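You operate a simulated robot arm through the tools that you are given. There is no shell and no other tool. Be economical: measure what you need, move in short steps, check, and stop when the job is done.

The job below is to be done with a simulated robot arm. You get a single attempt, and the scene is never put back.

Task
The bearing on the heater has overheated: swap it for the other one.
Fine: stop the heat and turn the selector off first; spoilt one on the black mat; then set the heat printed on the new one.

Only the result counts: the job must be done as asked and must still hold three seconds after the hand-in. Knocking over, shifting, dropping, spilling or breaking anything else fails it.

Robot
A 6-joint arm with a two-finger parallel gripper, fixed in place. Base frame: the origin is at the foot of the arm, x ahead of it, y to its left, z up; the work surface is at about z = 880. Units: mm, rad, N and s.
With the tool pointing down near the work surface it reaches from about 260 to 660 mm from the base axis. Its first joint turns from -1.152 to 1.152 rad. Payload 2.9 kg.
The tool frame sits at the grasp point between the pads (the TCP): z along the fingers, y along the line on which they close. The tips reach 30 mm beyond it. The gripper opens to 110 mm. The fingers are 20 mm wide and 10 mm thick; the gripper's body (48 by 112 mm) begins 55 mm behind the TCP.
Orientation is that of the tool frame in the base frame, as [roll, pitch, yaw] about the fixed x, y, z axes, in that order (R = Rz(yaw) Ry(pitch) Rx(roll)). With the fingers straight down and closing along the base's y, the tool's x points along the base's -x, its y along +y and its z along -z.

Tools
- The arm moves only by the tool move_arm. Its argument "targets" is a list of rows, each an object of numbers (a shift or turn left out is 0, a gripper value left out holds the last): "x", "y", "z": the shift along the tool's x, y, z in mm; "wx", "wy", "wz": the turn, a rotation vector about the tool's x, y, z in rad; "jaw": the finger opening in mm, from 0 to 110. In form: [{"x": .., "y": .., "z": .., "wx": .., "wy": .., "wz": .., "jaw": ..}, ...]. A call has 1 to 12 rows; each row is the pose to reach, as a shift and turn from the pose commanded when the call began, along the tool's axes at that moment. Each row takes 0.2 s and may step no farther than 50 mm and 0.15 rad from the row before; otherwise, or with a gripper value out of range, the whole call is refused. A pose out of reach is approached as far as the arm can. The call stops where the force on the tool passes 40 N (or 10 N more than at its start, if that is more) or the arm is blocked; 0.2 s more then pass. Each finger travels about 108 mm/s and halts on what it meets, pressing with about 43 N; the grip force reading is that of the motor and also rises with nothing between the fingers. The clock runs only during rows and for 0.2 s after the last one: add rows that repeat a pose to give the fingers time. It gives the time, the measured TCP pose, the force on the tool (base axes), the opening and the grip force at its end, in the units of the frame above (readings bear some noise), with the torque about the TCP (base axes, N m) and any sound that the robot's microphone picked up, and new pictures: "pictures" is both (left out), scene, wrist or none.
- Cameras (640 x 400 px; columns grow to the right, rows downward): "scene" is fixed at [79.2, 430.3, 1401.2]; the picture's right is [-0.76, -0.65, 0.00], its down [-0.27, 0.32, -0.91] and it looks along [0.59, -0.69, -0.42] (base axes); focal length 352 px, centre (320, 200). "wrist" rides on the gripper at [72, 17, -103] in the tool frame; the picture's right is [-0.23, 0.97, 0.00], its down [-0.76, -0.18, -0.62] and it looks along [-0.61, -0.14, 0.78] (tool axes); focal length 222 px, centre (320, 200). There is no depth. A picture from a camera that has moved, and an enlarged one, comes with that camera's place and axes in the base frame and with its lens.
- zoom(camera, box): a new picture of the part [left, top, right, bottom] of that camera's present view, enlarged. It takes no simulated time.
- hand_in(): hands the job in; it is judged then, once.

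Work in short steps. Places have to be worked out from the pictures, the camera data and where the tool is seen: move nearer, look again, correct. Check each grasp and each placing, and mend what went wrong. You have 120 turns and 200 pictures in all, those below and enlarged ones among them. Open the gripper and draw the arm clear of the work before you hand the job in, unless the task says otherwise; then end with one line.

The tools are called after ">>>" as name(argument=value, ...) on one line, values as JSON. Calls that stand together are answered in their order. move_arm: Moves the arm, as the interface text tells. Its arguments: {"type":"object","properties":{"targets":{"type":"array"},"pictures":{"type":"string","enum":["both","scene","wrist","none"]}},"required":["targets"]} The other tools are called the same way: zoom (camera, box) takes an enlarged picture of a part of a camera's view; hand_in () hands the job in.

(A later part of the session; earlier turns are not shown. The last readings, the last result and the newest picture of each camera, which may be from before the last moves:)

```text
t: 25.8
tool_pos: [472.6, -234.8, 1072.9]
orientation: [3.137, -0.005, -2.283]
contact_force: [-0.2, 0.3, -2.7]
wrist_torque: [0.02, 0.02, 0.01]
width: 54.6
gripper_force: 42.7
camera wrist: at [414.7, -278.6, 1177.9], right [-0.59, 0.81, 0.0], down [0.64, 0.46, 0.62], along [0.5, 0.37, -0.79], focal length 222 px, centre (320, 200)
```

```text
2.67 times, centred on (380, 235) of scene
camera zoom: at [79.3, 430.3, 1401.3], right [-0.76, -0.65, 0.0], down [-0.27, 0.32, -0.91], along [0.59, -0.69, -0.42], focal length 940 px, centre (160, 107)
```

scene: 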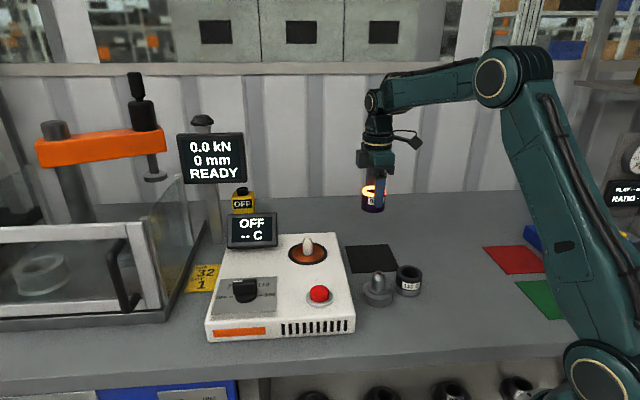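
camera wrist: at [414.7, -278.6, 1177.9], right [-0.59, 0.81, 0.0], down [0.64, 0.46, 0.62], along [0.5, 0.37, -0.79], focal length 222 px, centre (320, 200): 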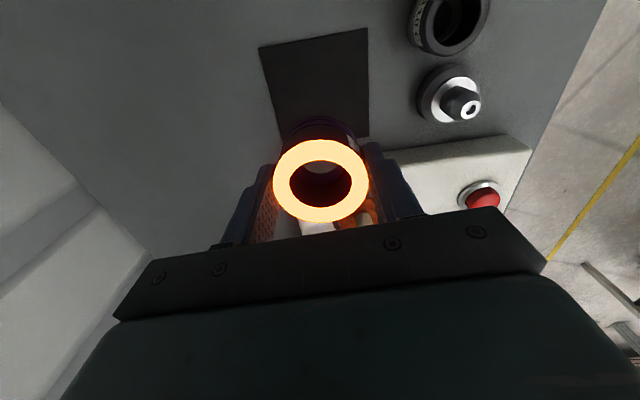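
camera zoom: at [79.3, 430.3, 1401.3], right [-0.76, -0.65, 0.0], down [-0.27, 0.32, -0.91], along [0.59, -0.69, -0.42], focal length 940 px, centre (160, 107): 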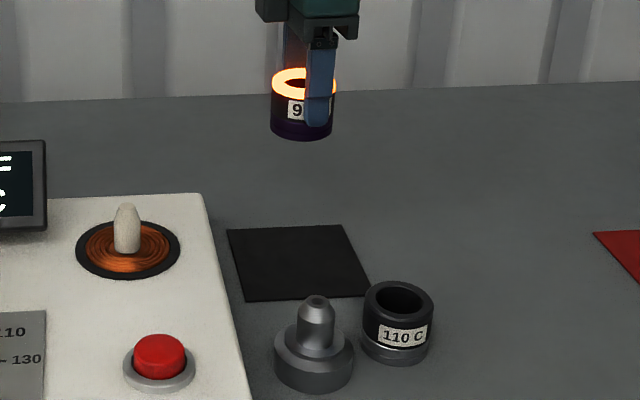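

Mat centre confirmed ≈ (473,-239). I fine-shift and descend to a few mm above it.

>>> move_arm(targets=[{"x": 4, "z": 40}, {"x": 4, "z": 80}, {"x": 4, "z": 115}, {"x": 4, "z": 132}, {"x": 4, "z": 139}, {"x": 4, "z": 139}])

>>> zoom(camera="scene", box=[310, 210, 430, 310])

```text
t: 27.2
tool_pos: [468.8, -237.9, 935.2]
orientation: [3.136, -0.006, -2.282]
contact_force: [-0.4, -0.5, -2.9]
wrist_torque: [0.02, 0.0, 0.0]
width: 55.0
gripper_force: 43.0
camera wrist: at [410.3, -280.9, 1039.2], right [-0.59, 0.81, 0.0], down [0.64, 0.46, 0.62], along [0.5, 0.37, -0.79], focal length 222 px, centre (320, 200)
```

scene: 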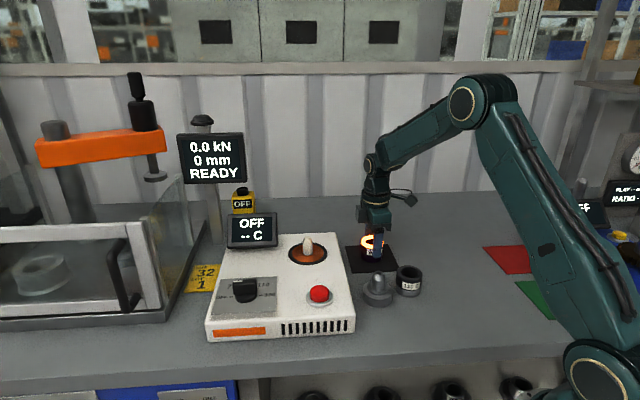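
wrist: 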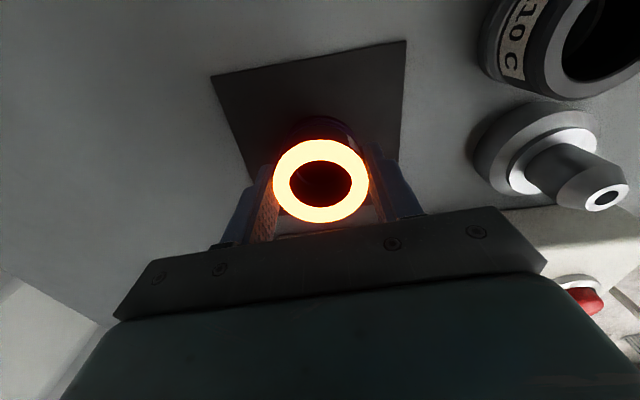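

```text
4.00 times, centred on (370, 260) of scene
camera zoom: at [79.3, 430.3, 1401.3], right [-0.76, -0.65, 0.0], down [-0.27, 0.32, -0.91], along [0.59, -0.69, -0.42], focal length 1410 px, centre (120, -40)
```

zoom: 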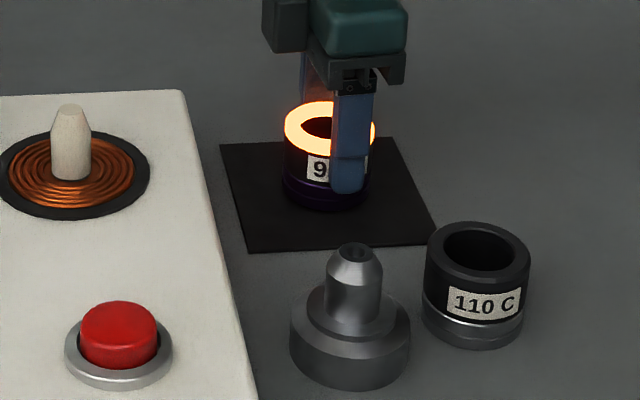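

Centred over the mat. I lower slowly until contact.

>>> move_arm(targets=[{"z": 3}, {"z": 5}, {"z": 7}, {"z": 8.5}], pictures="none")

```text
t: 28.2
tool_pos: [469.4, -236.9, 928.9]
orientation: [3.141, -0.004, -2.279]
contact_force: [-5.9, 7.3, 31.8]
wrist_torque: [0.1, 0.05, -0.12]
width: 54.9
gripper_force: 43.3
```

Contact is made (32 N). I ease up by 1.5 mm and open.

>>> move_arm(targets=[{"z": -1.5}, {"z": -1.5, "jaw": 60}, {"z": -1.5, "jaw": 72}, {"z": -1.5, "jaw": 85}, {"z": -1.5, "jaw": 85}])

>>> zoom(camera="scene", box=[310, 210, 430, 310])

```text
t: 29.4
tool_pos: [469.6, -236.7, 928.5]
orientation: [3.134, -0.005, -2.282]
contact_force: [0.6, 1.3, 0.6]
wrist_torque: [-0.02, 0.01, 0.02]
width: 84.9
gripper_force: 0.0
camera wrist: at [410.3, -280.7, 1034.1], right [-0.59, 0.81, 0.0], down [0.64, 0.46, 0.62], along [0.5, 0.37, -0.79], focal length 222 px, centre (320, 200)
```

scene: 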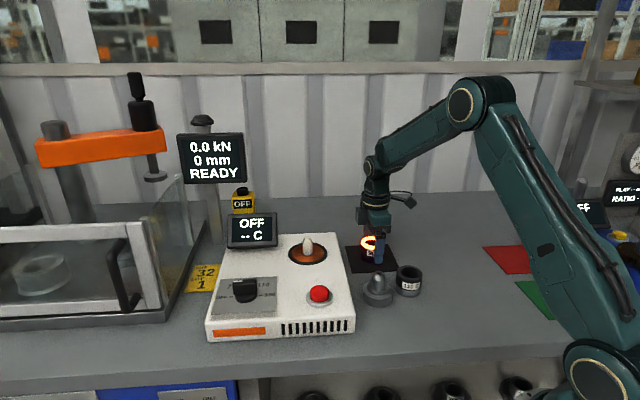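
wrist: 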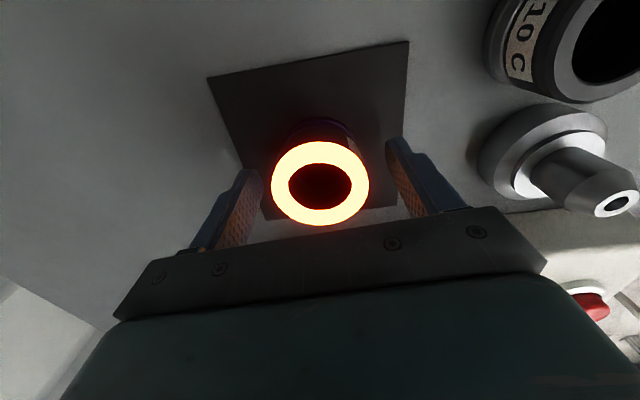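

```text
4.00 times, centred on (370, 260) of scene
camera zoom: at [79.2, 430.3, 1401.2], right [-0.76, -0.65, 0.0], down [-0.27, 0.32, -0.91], along [0.59, -0.69, -0.42], focal length 1410 px, centre (120, -40)
```

zoom: 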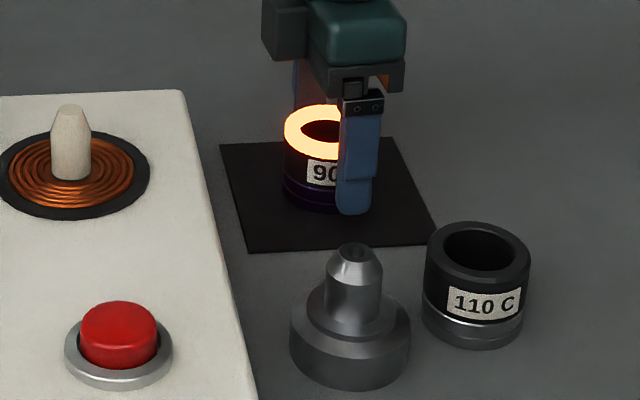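

The spoilt bearing sits centred on the mat. I rise straight up, then move above the new bearing (≈(338,-176)), turning so the fingers close across the line to the mandrel.

>>> move_arm(targets=[{"z": -45}, {"z": -90}, {"z": -135}, {"z": -150, "x": 5, "y": 20, "wz": -0.06}, {"z": -150, "x": 13, "y": 50, "wz": -0.12}, {"z": -150, "x": 22, "y": 80, "wz": -0.19}, {"z": -150, "x": 32, "y": 112, "wz": -0.19}, {"z": -150, "x": 39, "y": 139, "wz": -0.19}, {"z": -150, "x": 39, "y": 139, "wz": -0.19}])

>>> zoom(camera="wrist", box=[160, 20, 480, 240])

>>> zoom(camera="scene", box=[310, 210, 430, 310])

```text
t: 31.4
tool_pos: [337.3, -177.1, 1079.8]
orientation: [3.134, -0.004, -2.09]
contact_force: [0.6, 0.0, 1.3]
wrist_torque: [-0.04, -0.04, -0.01]
width: 85.1
gripper_force: 0.2
camera wrist: at [287.7, -231.0, 1184.4], right [-0.73, 0.68, 0.01], down [0.54, 0.57, 0.62], along [0.42, 0.46, -0.79], focal length 222 px, centre (320, 200)
```

scene: 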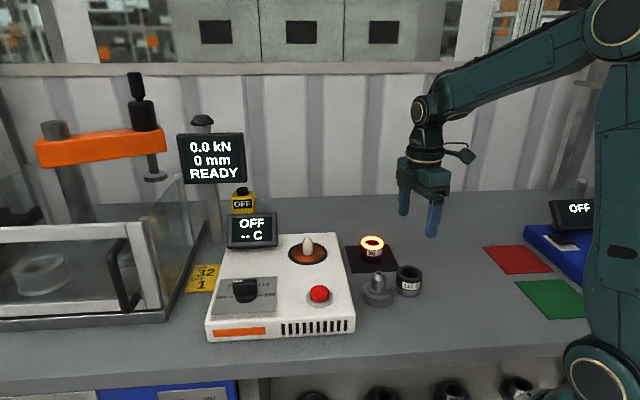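
wrist: 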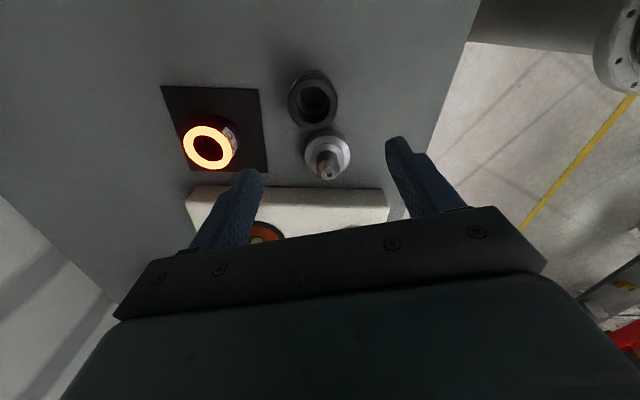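

```text
1.82 times, centred on (320, 130) of wrist
camera zoom: at [287.7, -231.0, 1184.4], right [-0.73, 0.68, 0.01], down [0.54, 0.57, 0.62], along [0.42, 0.46, -0.79], focal length 404 px, centre (320, 327)
```

zoom: 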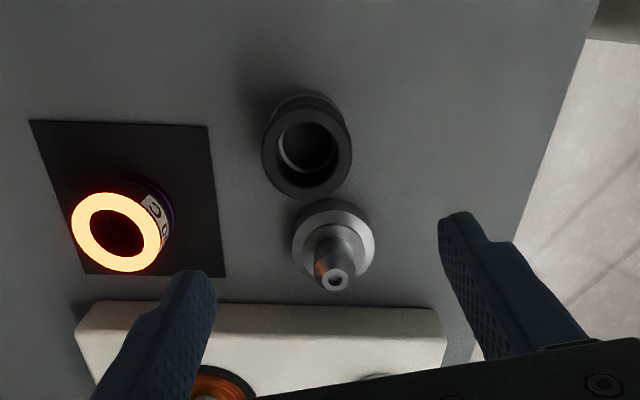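

```text
4.00 times, centred on (370, 260) of scene
camera zoom: at [79.2, 430.4, 1401.2], right [-0.76, -0.65, 0.0], down [-0.27, 0.32, -0.91], along [0.59, -0.69, -0.42], focal length 1410 px, centre (120, -40)
```

zoom: 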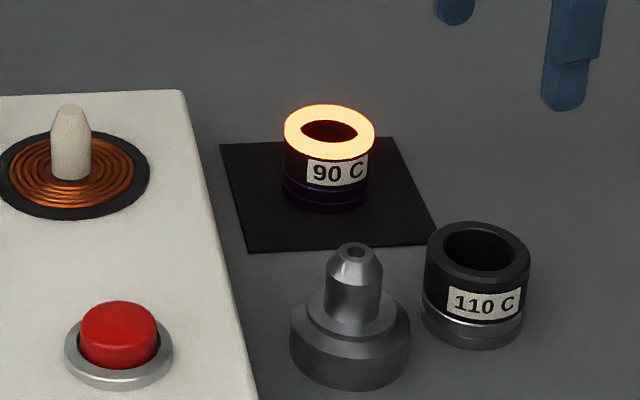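

New bearing top ≈ (339,-184,929). I shift there and descend to just above it, then look.

>>> move_arm(targets=[{"x": 5, "y": -5, "z": 40}, {"x": 5, "y": -5, "z": 80}, {"x": 5, "y": -5, "z": 110}, {"x": 5, "y": -5, "z": 110}])

>>> zoom(camera="wrist", box=[160, 20, 480, 240])

>>> zoom(camera="scene", box=[330, 190, 450, 310])

```text
t: 32.4
tool_pos: [340.9, -183.5, 968.0]
orientation: [3.135, -0.003, -2.09]
contact_force: [-0.3, 0.0, 0.2]
wrist_torque: [0.0, 0.0, -0.04]
width: 85.2
gripper_force: 0.1
camera wrist: at [291.4, -237.4, 1072.9], right [-0.73, 0.68, 0.01], down [0.54, 0.57, 0.62], along [0.42, 0.46, -0.79], focal length 222 px, centre (320, 200)
```

scene: 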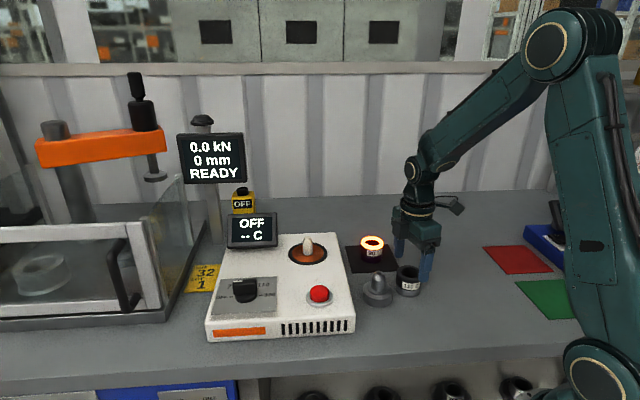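
wrist: 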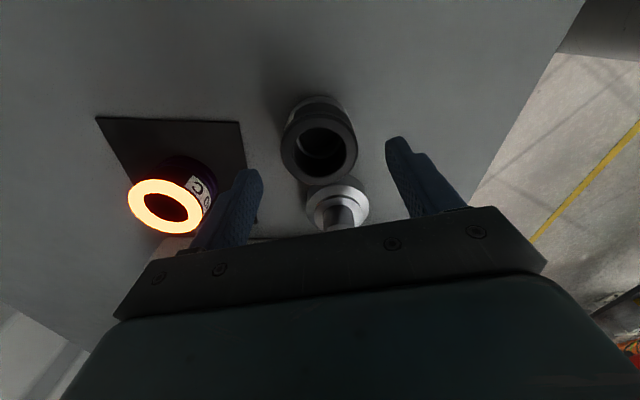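

```text
1.82 times, centred on (320, 130) of wrist
camera zoom: at [291.4, -237.4, 1072.9], right [-0.73, 0.68, 0.01], down [0.54, 0.57, 0.62], along [0.42, 0.46, -0.79], focal length 404 px, centre (320, 327)
```

zoom: 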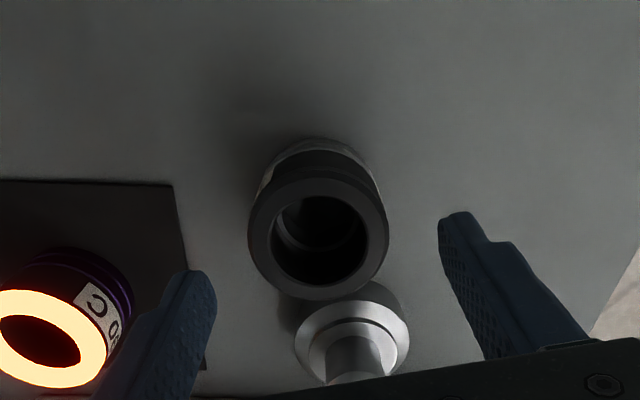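

```text
3.33 times, centred on (390, 250) of scene
camera zoom: at [79.2, 430.3, 1401.2], right [-0.76, -0.65, 0.0], down [-0.27, 0.32, -0.91], along [0.59, -0.69, -0.42], focal length 1175 px, centre (87, 33)
```

zoom: 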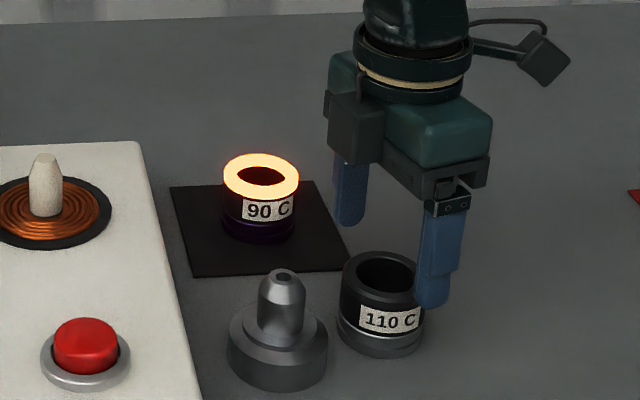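

By the calibration from the earlier grasp, the bearing is centred between the fingers; I shift 4 mm away from the mandrel, descend and close.

>>> move_arm(targets=[{"x": 4, "z": 15}, {"x": 4, "z": 30}, {"x": 4, "z": 39}, {"x": 4, "z": 39, "jaw": 68}, {"x": 4, "z": 39, "jaw": 58}, {"x": 4, "z": 39, "jaw": 48}, {"x": 4, "z": 39, "jaw": 40}, {"x": 4, "z": 39, "jaw": 40}])

>>> zoom(camera="scene", box=[330, 190, 450, 310])

```text
t: 34.2
tool_pos: [335.0, -187.3, 930.9]
orientation: [3.137, -0.004, -2.092]
contact_force: [0.3, 0.0, 1.3]
wrist_torque: [-0.11, -0.13, -0.03]
width: 54.8
gripper_force: 43.4
camera wrist: at [287.4, -241.3, 1035.5], right [-0.73, 0.68, 0.0], down [0.54, 0.57, 0.62], along [0.42, 0.46, -0.79], focal length 222 px, centre (320, 200)
```

scene: 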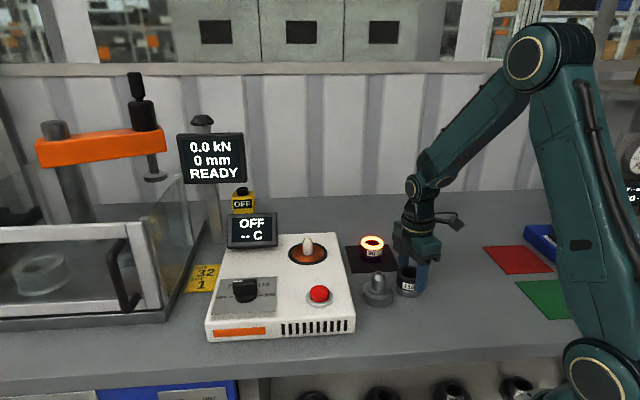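
wrist: 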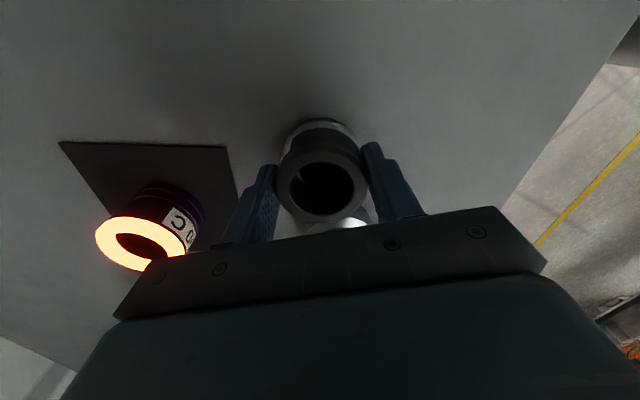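

```text
3.33 times, centred on (390, 250) of scene
camera zoom: at [79.2, 430.3, 1401.3], right [-0.76, -0.65, 0.0], down [-0.27, 0.32, -0.91], along [0.59, -0.69, -0.42], focal length 1175 px, centre (87, 33)
```

zoom: 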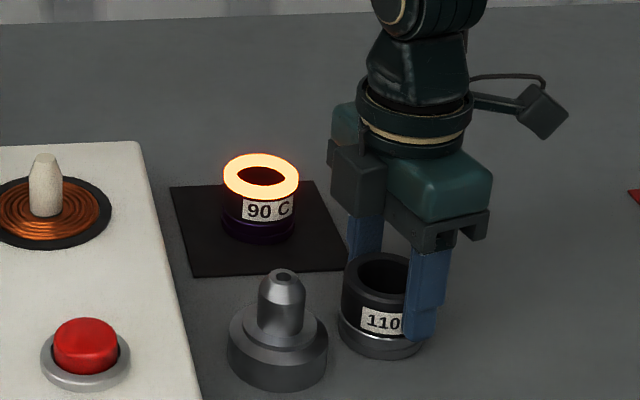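

Clean grip at 54.8 mm. I lift straight up 150 mm and verify before carrying.

>>> move_arm(targets=[{"z": -10}, {"z": -35}, {"z": -70}, {"z": -105}, {"z": -135}, {"z": -150}, {"z": -150}])

```text
t: 35.8
tool_pos: [339.8, -189.6, 1079.6]
orientation: [3.136, -0.003, -2.09]
contact_force: [-0.6, 0.3, -2.1]
wrist_torque: [-0.03, 0.01, 0.03]
width: 55.0
gripper_force: 42.8
camera wrist: at [289.5, -243.1, 1184.5], right [-0.73, 0.68, 0.01], down [0.54, 0.57, 0.62], along [0.42, 0.46, -0.79], focal length 222 px, centre (320, 200)
```

scene: 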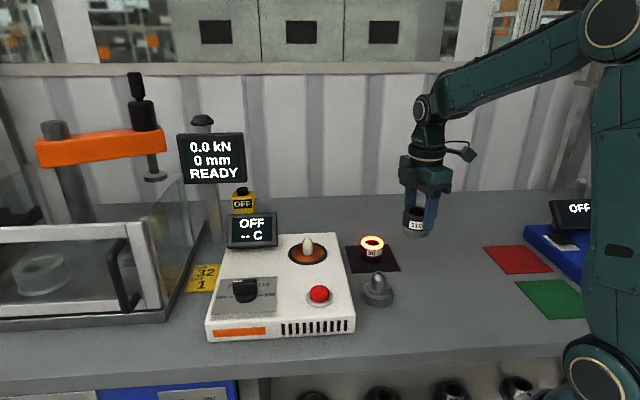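
wrist: 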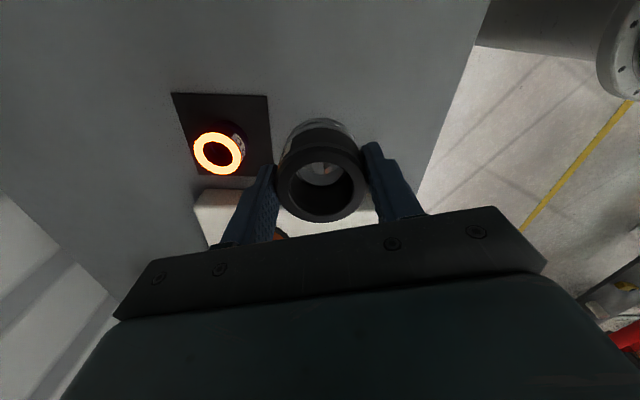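

Held. Now carry to above the heater post, at the same yaw as the earlier removal.

>>> move_arm(targets=[{"x": -20, "y": -14}, {"x": -48, "y": -35}, {"x": -76, "y": -56}, {"x": -104, "y": -77, "wz": 0.06}, {"x": -132, "y": -98, "wz": 0.12}, {"x": -160, "y": -118, "wz": 0.19}, {"x": -182, "y": -134, "wz": 0.19}, {"x": -194, "y": -143, "wz": 0.19}, {"x": -194, "y": -143, "wz": 0.19}])

>>> zoom(camera="wrist", box=[220, 60, 420, 240])

>>> zoom(camera="scene", box=[250, 160, 380, 280])

```text
t: 37.8
tool_pos: [559.5, -89.8, 1080.4]
orientation: [3.137, -0.007, -2.281]
contact_force: [-0.4, 0.2, -3.2]
wrist_torque: [-0.02, 0.01, -0.01]
width: 55.1
gripper_force: 43.5
camera wrist: at [501.5, -132.3, 1184.6], right [-0.59, 0.81, 0.0], down [0.64, 0.46, 0.62], along [0.5, 0.37, -0.79], focal length 222 px, centre (320, 200)
```

scene: 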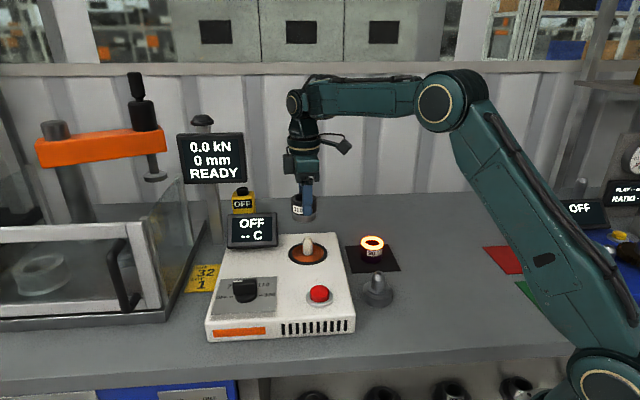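
wrist: 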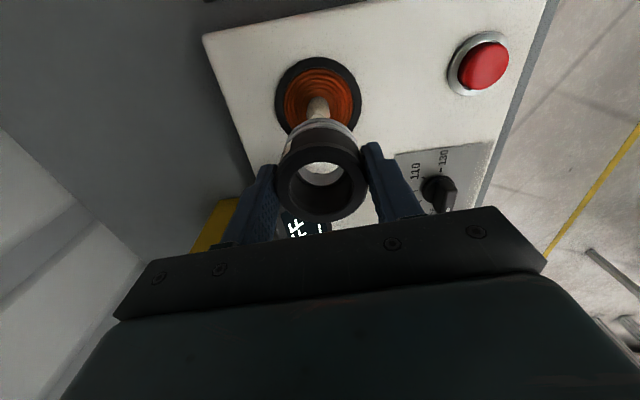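

```text
2.22 times, centred on (320, 150) of wrist
camera zoom: at [501.5, -132.3, 1184.6], right [-0.59, 0.81, 0.0], down [0.64, 0.46, 0.62], along [0.5, 0.37, -0.79], focal length 494 px, centre (320, 311)
```

zoom: 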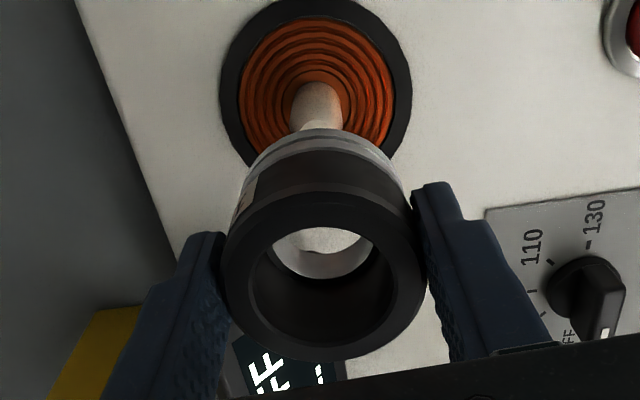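

```text
3.33 times, centred on (315, 220) of scene
camera zoom: at [79.3, 430.3, 1401.2], right [-0.76, -0.65, 0.0], down [-0.27, 0.32, -0.91], along [0.59, -0.69, -0.42], focal length 1175 px, centre (337, 133)
```

zoom: 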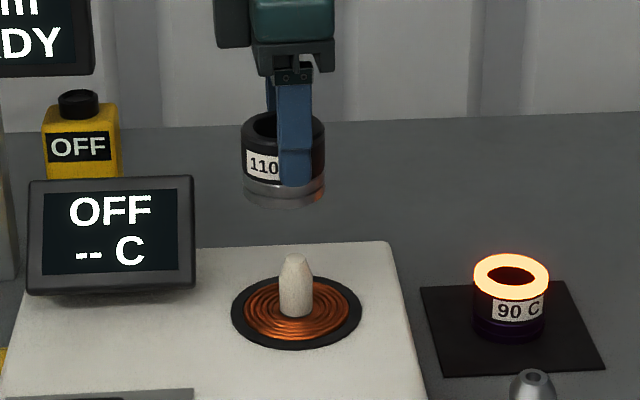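

Scene view shows the bearing ~7 mm left of the post (tool +x to correct) and the wrist view ~1 mm in y. I correct and lower to just above the post tip.

>>> move_arm(targets=[{"x": 7, "y": -1}, {"x": 7, "y": -1, "z": 20}, {"x": 7, "y": -1, "z": 38}, {"x": 7, "y": -1, "z": 38}])

>>> zoom(camera="wrist", box=[220, 60, 420, 240])

>>> zoom(camera="scene", box=[250, 180, 370, 280])

```text
t: 38.8
tool_pos: [557.1, -97.0, 1041.1]
orientation: [3.138, -0.006, -2.281]
contact_force: [0.7, -0.8, -1.5]
wrist_torque: [0.0, 0.01, -0.01]
width: 54.9
gripper_force: 43.0
camera wrist: at [497.0, -140.0, 1145.7], right [-0.59, 0.81, 0.0], down [0.64, 0.46, 0.62], along [0.5, 0.37, -0.79], focal length 222 px, centre (320, 200)
```

scene: 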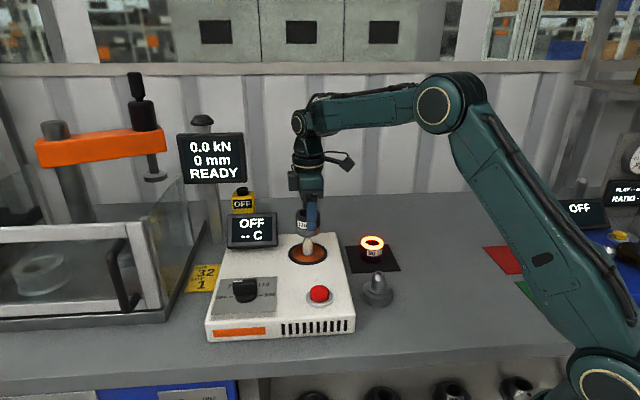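
wrist: 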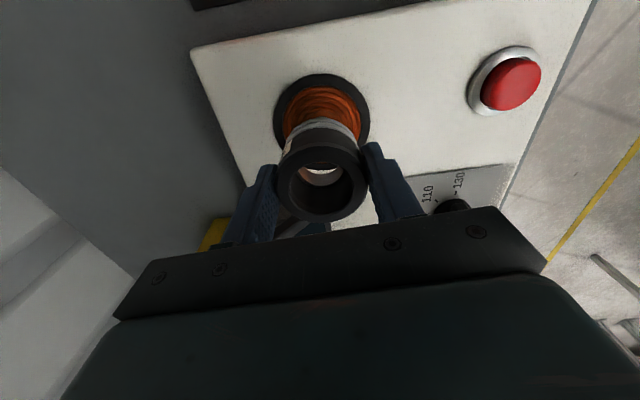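

```text
2.22 times, centred on (320, 150) of wrist
camera zoom: at [497.0, -140.0, 1145.7], right [-0.59, 0.81, 0.0], down [0.64, 0.46, 0.62], along [0.5, 0.37, -0.79], focal length 494 px, centre (320, 311)
```

zoom: 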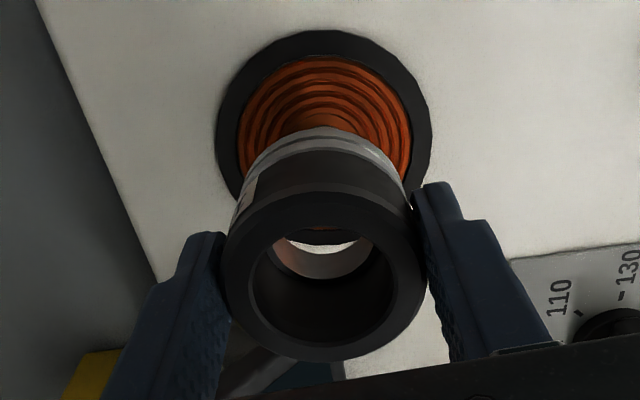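

```text
4.00 times, centred on (310, 230) of scene
camera zoom: at [79.3, 430.3, 1401.2], right [-0.76, -0.65, 0.0], down [-0.27, 0.32, -0.91], along [0.59, -0.69, -0.42], focal length 1410 px, centre (360, 80)
```

zoom: 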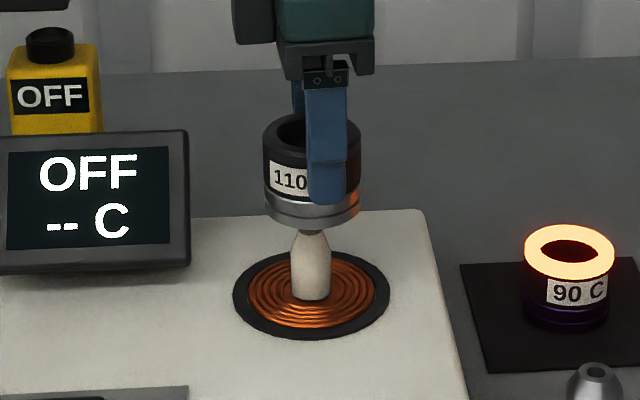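

Both views show the bearing centred over the post (within ~1 mm). I lower it onto the post gradually.

>>> move_arm(targets=[{"y": 0.5, "x": -0.5, "z": 10}, {"y": 0.5, "x": -0.5, "z": 20}, {"y": 0.5, "x": -0.5, "z": 30}, {"y": 0.5, "x": -0.5, "z": 40}, {"y": 0.5, "x": -0.5, "z": 47}])

>>> zoom(camera="scene", box=[250, 180, 370, 280])

```text
t: 40.0
tool_pos: [555.8, -96.1, 993.8]
orientation: [3.137, -0.005, -2.28]
contact_force: [0.0, 0.5, -2.6]
wrist_torque: [0.0, 0.03, 0.0]
width: 54.8
gripper_force: 42.6
camera wrist: at [496.5, -138.9, 1097.8], right [-0.59, 0.81, 0.0], down [0.64, 0.46, 0.62], along [0.5, 0.37, -0.79], focal length 222 px, centre (320, 200)
```

scene: 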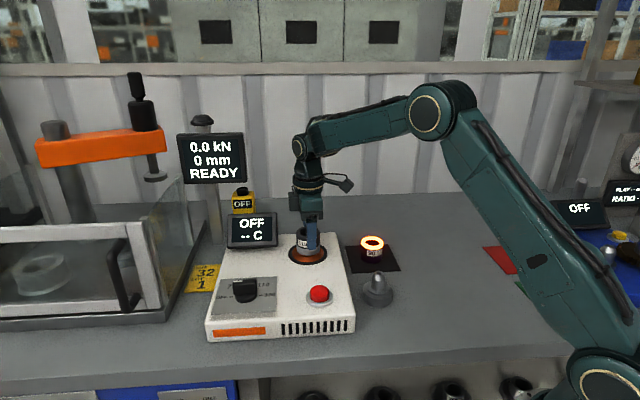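
wrist: 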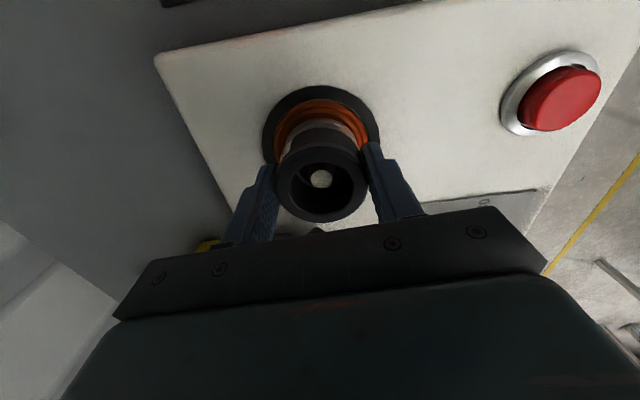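

```text
4.00 times, centred on (310, 230) of scene
camera zoom: at [79.3, 430.3, 1401.2], right [-0.76, -0.65, 0.0], down [-0.27, 0.32, -0.91], along [0.59, -0.69, -0.42], focal length 1410 px, centre (360, 80)
```

zoom: 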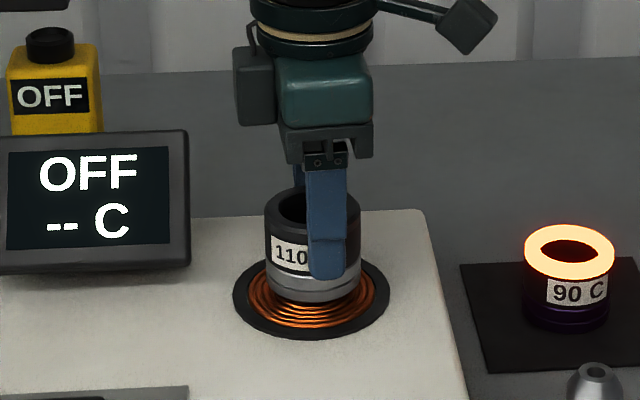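

The post is inside the bore without contact. I lower the last millimetres to contact.

>>> move_arm(targets=[{"z": 3}, {"z": 5}, {"z": 7}, {"z": 8.5}], pictures="scene")

```text
t: 41.0
tool_pos: [556.2, -94.5, 984.7]
orientation: [3.136, -0.004, -2.281]
contact_force: [0.2, 0.4, -2.8]
wrist_torque: [-0.03, 0.04, 0.02]
width: 55.1
gripper_force: 42.8
```

scene: 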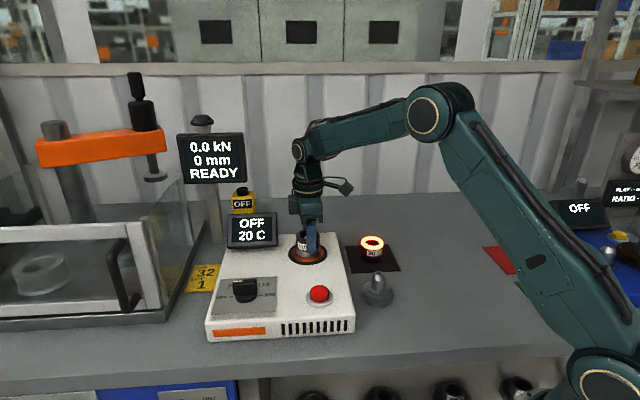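

Display senses it (20 C), no contact force yet. A few more millimetres.

>>> move_arm(targets=[{"z": 1}, {"z": 2}, {"z": 3}], pictures="none")

```text
t: 41.8
tool_pos: [554.8, -95.5, 984.5]
orientation: [3.137, -0.004, -2.283]
contact_force: [-5.5, -1.2, 13.1]
wrist_torque: [-0.29, -0.01, -0.1]
width: 55.1
gripper_force: 42.7
```

Contact on the coil (13 N). I open to release and rise.

>>> move_arm(targets=[{"z": -1, "jaw": 58}, {"z": -1, "jaw": 70}, {"z": -1, "jaw": 85}, {"z": -1, "jaw": 85}, {"z": -30}, {"z": -70}, {"z": -110}])

>>> zoom(camera="scene", box=[220, 190, 420, 320])

```text
t: 43.4
tool_pos: [555.4, -97.2, 1092.6]
orientation: [3.136, -0.006, -2.283]
contact_force: [0.1, 0.3, -0.1]
wrist_torque: [-0.01, 0.04, 0.01]
width: 85.2
gripper_force: 0.0
camera wrist: at [496.6, -140.4, 1196.9], right [-0.59, 0.81, 0.0], down [0.64, 0.46, 0.62], along [0.5, 0.37, -0.79], focal length 222 px, centre (320, 200)
```

scene: 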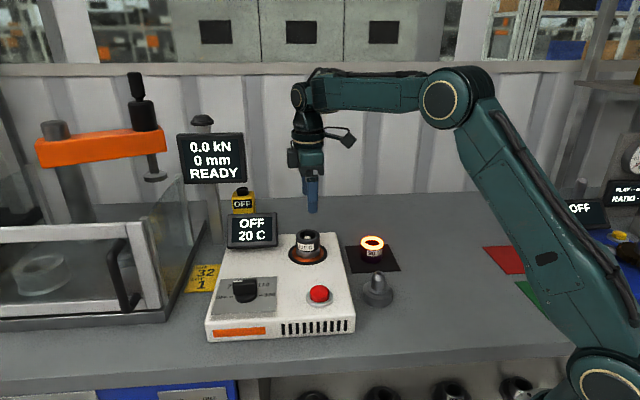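
wrist: 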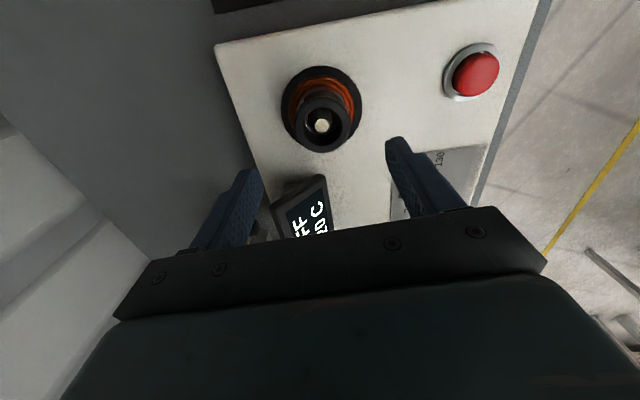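

```text
3.08 times, centred on (320, 255) of scene
camera zoom: at [79.2, 430.3, 1401.2], right [-0.76, -0.65, 0.0], down [-0.27, 0.32, -0.91], along [0.59, -0.69, -0.42], focal length 1084 px, centre (320, 31)
```

zoom: 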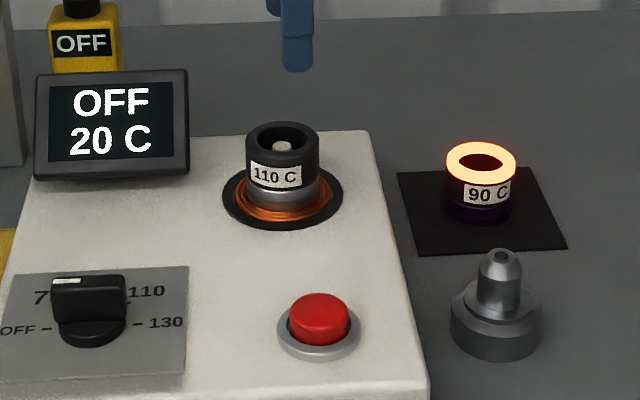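

New bearing is seated on the heater, spoilt one on the mat. Now back to the knob (axis ≈ (548.5,103.8)), aligning yaw with the bar.

>>> move_arm(targets=[{"x": -25, "y": 23}, {"x": -55, "y": 51}, {"x": -85, "y": 79}, {"x": -115, "y": 106, "jaw": 60}, {"x": -140, "y": 129, "jaw": 45}, {"x": -148, "y": 136, "wz": 0.075}, {"x": -148, "y": 136, "wz": 0.075, "z": 40}, {"x": -148, "y": 136, "wz": 0.075, "z": 78}, {"x": -148, "y": 136, "wz": 0.075, "z": 78}])

>>> zoom(camera="wrist", box=[200, 60, 440, 260])

```text
t: 45.4
tool_pos: [552.6, 104.4, 1011.4]
orientation: [3.135, -0.004, -2.357]
contact_force: [-1.1, 0.1, -0.3]
wrist_torque: [0.02, -0.01, 0.02]
width: 44.8
gripper_force: 0.0
camera wrist: at [490.1, 65.7, 1116.9], right [-0.53, 0.85, 0.0], down [0.67, 0.41, 0.62], along [0.52, 0.33, -0.79], focal length 222 px, centre (320, 200)
```

scene: 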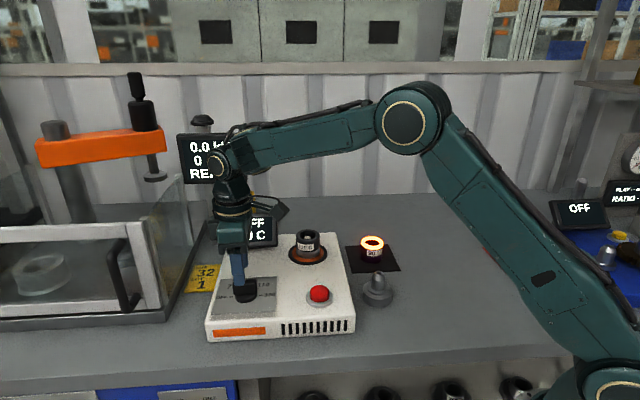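
wrist: 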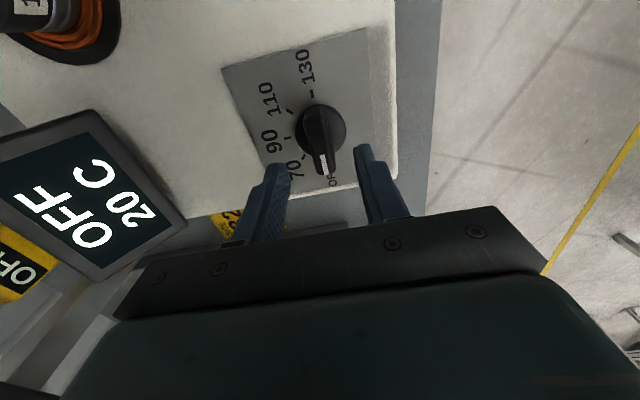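

```text
2.00 times, centred on (320, 160) of wrist
camera zoom: at [490.1, 65.7, 1116.9], right [-0.53, 0.85, 0.0], down [0.67, 0.41, 0.62], along [0.52, 0.33, -0.79], focal length 444 px, centre (320, 280)
```

zoom: 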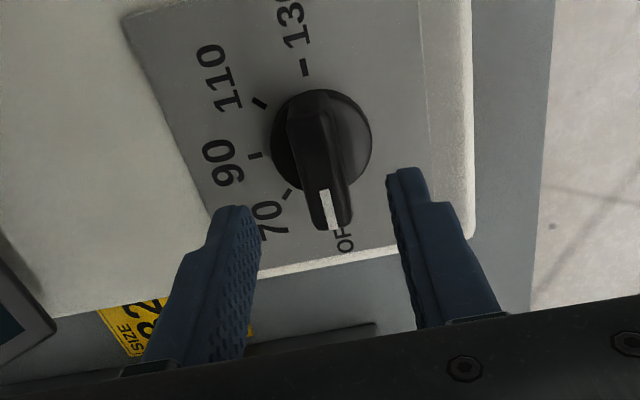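

Bar is centred between the fingers. I descend, close loosely to 17 mm, and begin the clockwise turn (90° first).

>>> move_arm(targets=[{"x": 2.5, "y": 0.5, "z": 15}, {"x": 2.5, "y": 0.5, "z": 31}, {"x": 2.5, "y": 0.5, "z": 31, "jaw": 25}, {"x": 2.5, "y": 0.5, "z": 31, "jaw": 17}, {"x": 2.5, "y": 0.5, "z": 31, "wz": 0.14}, {"x": 2.5, "y": 0.5, "z": 31, "wz": 0.28}, {"x": 2.5, "y": 0.5, "z": 31, "wz": 0.42}, {"x": 2.5, "y": 0.5, "z": 31, "wz": 0.56}, {"x": 2.5, "y": 0.5, "z": 31, "wz": 0.7}], pictures="none")

>>> zoom(camera="wrist", box=[200, 60, 440, 260])

```text
t: 47.4
tool_pos: [547.0, 102.2, 981.7]
orientation: [-3.14, -0.008, -3.059]
contact_force: [-0.5, -2.1, -0.8]
wrist_torque: [-0.02, 0.01, -0.01]
width: 17.8
gripper_force: 0.7
```

```text
2.00 times, centred on (320, 160) of wrist
camera zoom: at [474.2, 114.8, 1087.9], right [0.15, 0.99, 0.0], down [0.78, -0.11, 0.62], along [0.61, -0.09, -0.79], focal length 444 px, centre (320, 280)
```

zoom: 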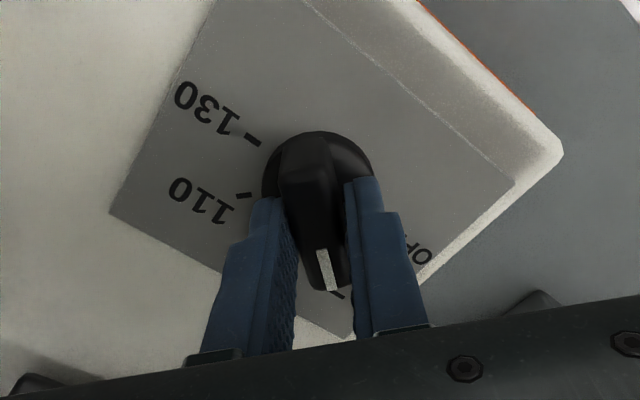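

Turning smoothly. Another 1.65 rad to 110.

>>> move_arm(targets=[{"wz": 0.1375}, {"wz": 0.275}, {"wz": 0.4125}, {"wz": 0.55}, {"wz": 0.6875}, {"wz": 0.825}, {"wz": 0.9625}, {"wz": 1.1}, {"wz": 1.2375}, {"wz": 1.375}, {"wz": 1.5125}, {"wz": 1.65}], pictures="scene")

>>> zoom(camera="wrist", box=[200, 60, 440, 260])

```text
t: 50.0
tool_pos: [547.1, 103.7, 983.5]
orientation: [-3.133, -0.001, 1.574]
contact_force: [4.4, -1.0, 1.2]
wrist_torque: [-0.09, -0.14, 0.0]
width: 19.0
gripper_force: 1.8
```

scene: 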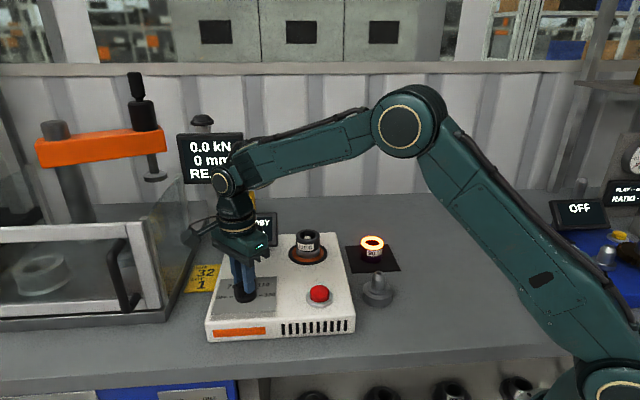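

```text
2.00 times, centred on (320, 160) of wrist
camera zoom: at [564.6, 177.4, 1088.2], right [0.97, -0.22, -0.01], down [-0.17, -0.76, 0.62], along [-0.15, -0.61, -0.78], focal length 444 px, centre (320, 280)
```

zoom: 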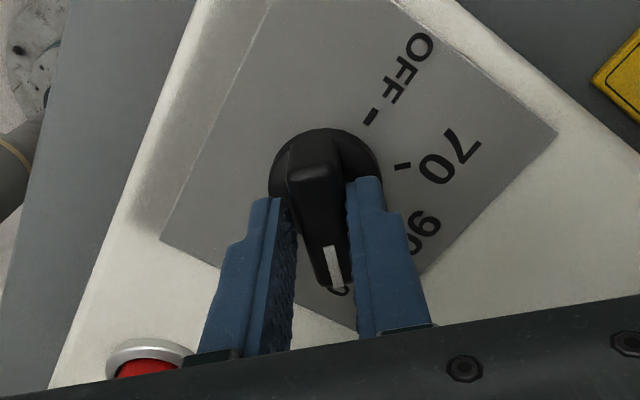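

Near 110, perhaps lagging a little. I open and rise to read the pointer and display.

>>> move_arm(targets=[{"jaw": 34}, {"jaw": 44}, {"z": -30}, {"z": -30}])

>>> zoom(camera="wrist", box=[200, 60, 440, 260])

>>> zoom(camera="scene", box=[190, 190, 350, 320])

```text
t: 51.0
tool_pos: [547.0, 104.4, 1014.3]
orientation: [-3.135, -0.001, 1.579]
contact_force: [-0.7, 0.3, 0.5]
wrist_torque: [0.0, -0.01, 0.01]
width: 44.1
gripper_force: 0.1
camera wrist: at [565.4, 177.9, 1119.0], right [0.98, -0.22, -0.01], down [-0.17, -0.76, 0.62], along [-0.14, -0.61, -0.78], focal length 222 px, centre (320, 200)
```

scene: 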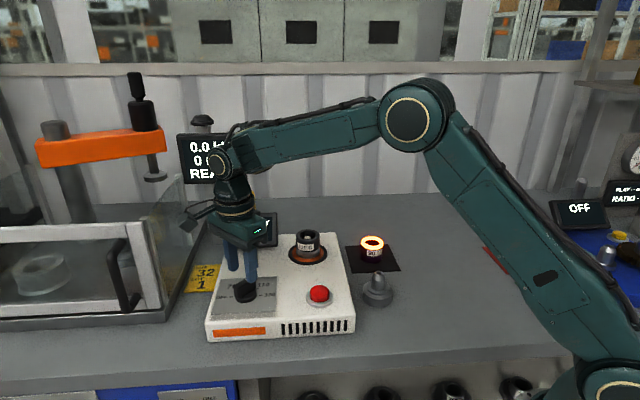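
wrist: 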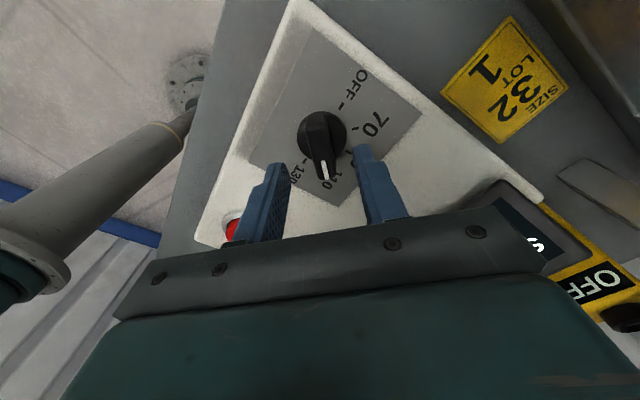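

```text
2.00 times, centred on (320, 160) of wrist
camera zoom: at [565.4, 177.9, 1119.0], right [0.98, -0.22, -0.01], down [-0.17, -0.76, 0.62], along [-0.14, -0.61, -0.78], focal length 444 px, centre (320, 280)
```

zoom: 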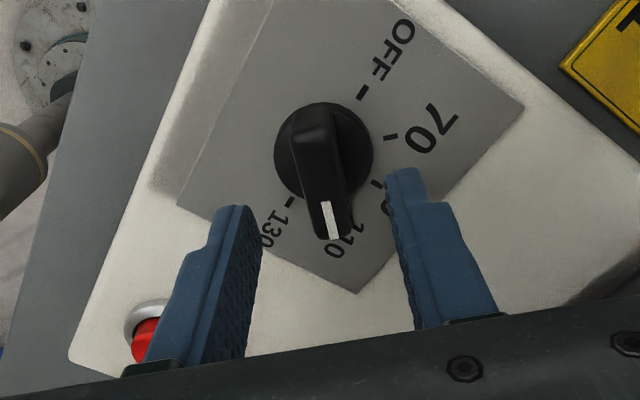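

```text
3.08 times, centred on (270, 255) of scene
camera zoom: at [79.2, 430.3, 1401.2], right [-0.76, -0.65, 0.0], down [-0.27, 0.32, -0.91], along [0.59, -0.69, -0.42], focal length 1084 px, centre (474, 31)
```

zoom: 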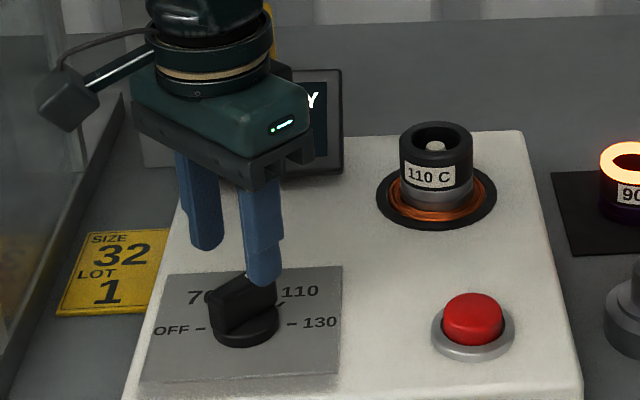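

The pointer lies on 110. I rise and back off to read the display.

>>> move_arm(targets=[{"z": -40}, {"z": -80}, {"z": -80, "y": -40}, {"z": -80, "y": -80}, {"z": -80, "y": -110}, {"z": -80, "y": -110}])

>>> zoom(camera="scene", box=[190, 190, 350, 320])

```text
t: 52.4
tool_pos: [438.9, 105.0, 1094.4]
orientation: [-3.136, -0.001, 1.578]
contact_force: [-0.1, 0.1, 0.3]
wrist_torque: [0.04, 0.0, 0.0]
width: 43.9
gripper_force: 0.1
camera wrist: at [455.8, 178.0, 1198.5], right [0.98, -0.22, -0.01], down [-0.17, -0.76, 0.62], along [-0.14, -0.61, -0.78], focal length 222 px, centre (320, 200)
```

scene: 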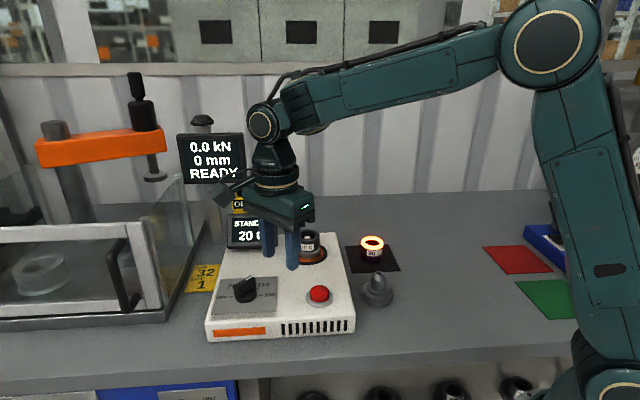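
wrist: 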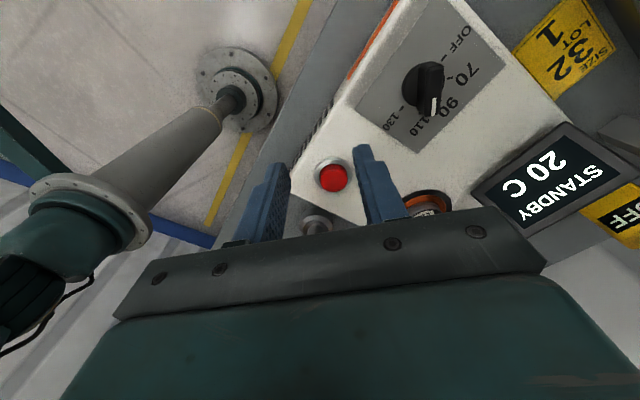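

```text
3.08 times, centred on (270, 255) of scene
camera zoom: at [79.2, 430.3, 1401.2], right [-0.76, -0.65, 0.0], down [-0.27, 0.32, -0.91], along [0.59, -0.69, -0.42], focal length 1084 px, centre (474, 31)
```

zoom: 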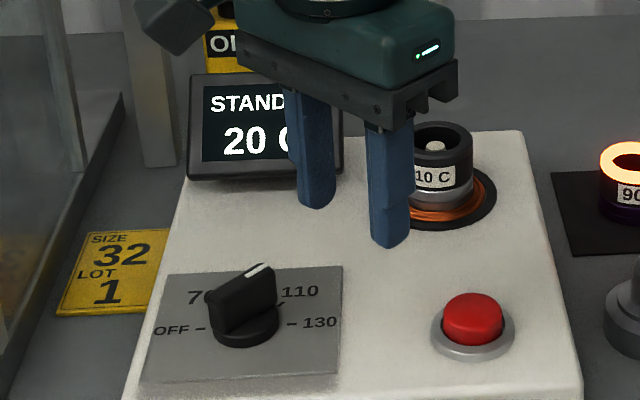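

Display: STANDBY 20 C with the selector on 110; I check the pointer angle closely.

>>> zoom(camera="wrist", box=[370, 30, 490, 150])

>>> zoom(camera="scene", box=[205, 260, 295, 320])

```text
3.33 times, centred on (430, 90) of wrist
camera zoom: at [455.8, 178.0, 1198.5], right [0.98, -0.22, -0.01], down [-0.17, -0.76, 0.62], along [-0.14, -0.61, -0.78], focal length 740 px, centre (-47, 567)
```

zoom: 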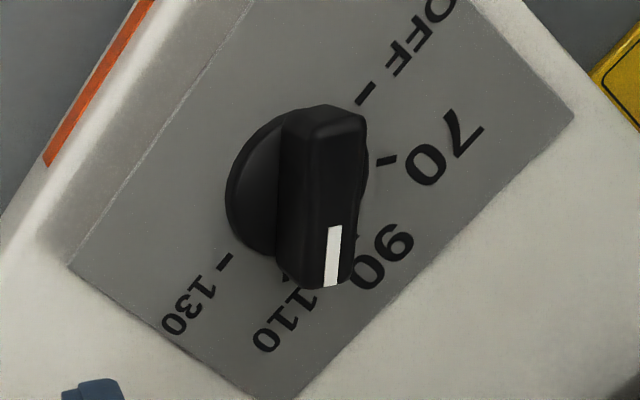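

```text
6.67 times, centred on (250, 290) of scene
camera zoom: at [79.2, 430.3, 1401.2], right [-0.76, -0.65, 0.0], down [-0.27, 0.32, -0.91], along [0.59, -0.69, -0.42], focal length 2350 px, centre (787, -400)
```

zoom: 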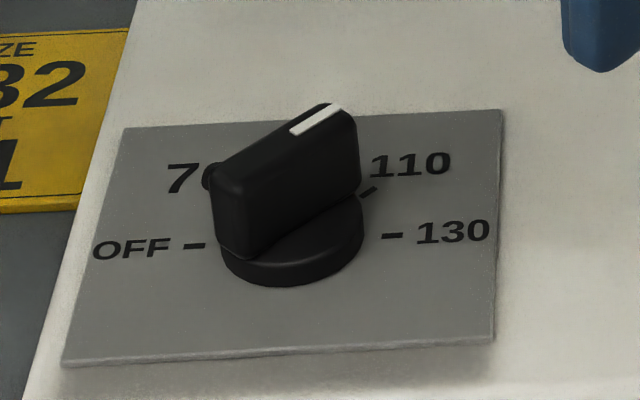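

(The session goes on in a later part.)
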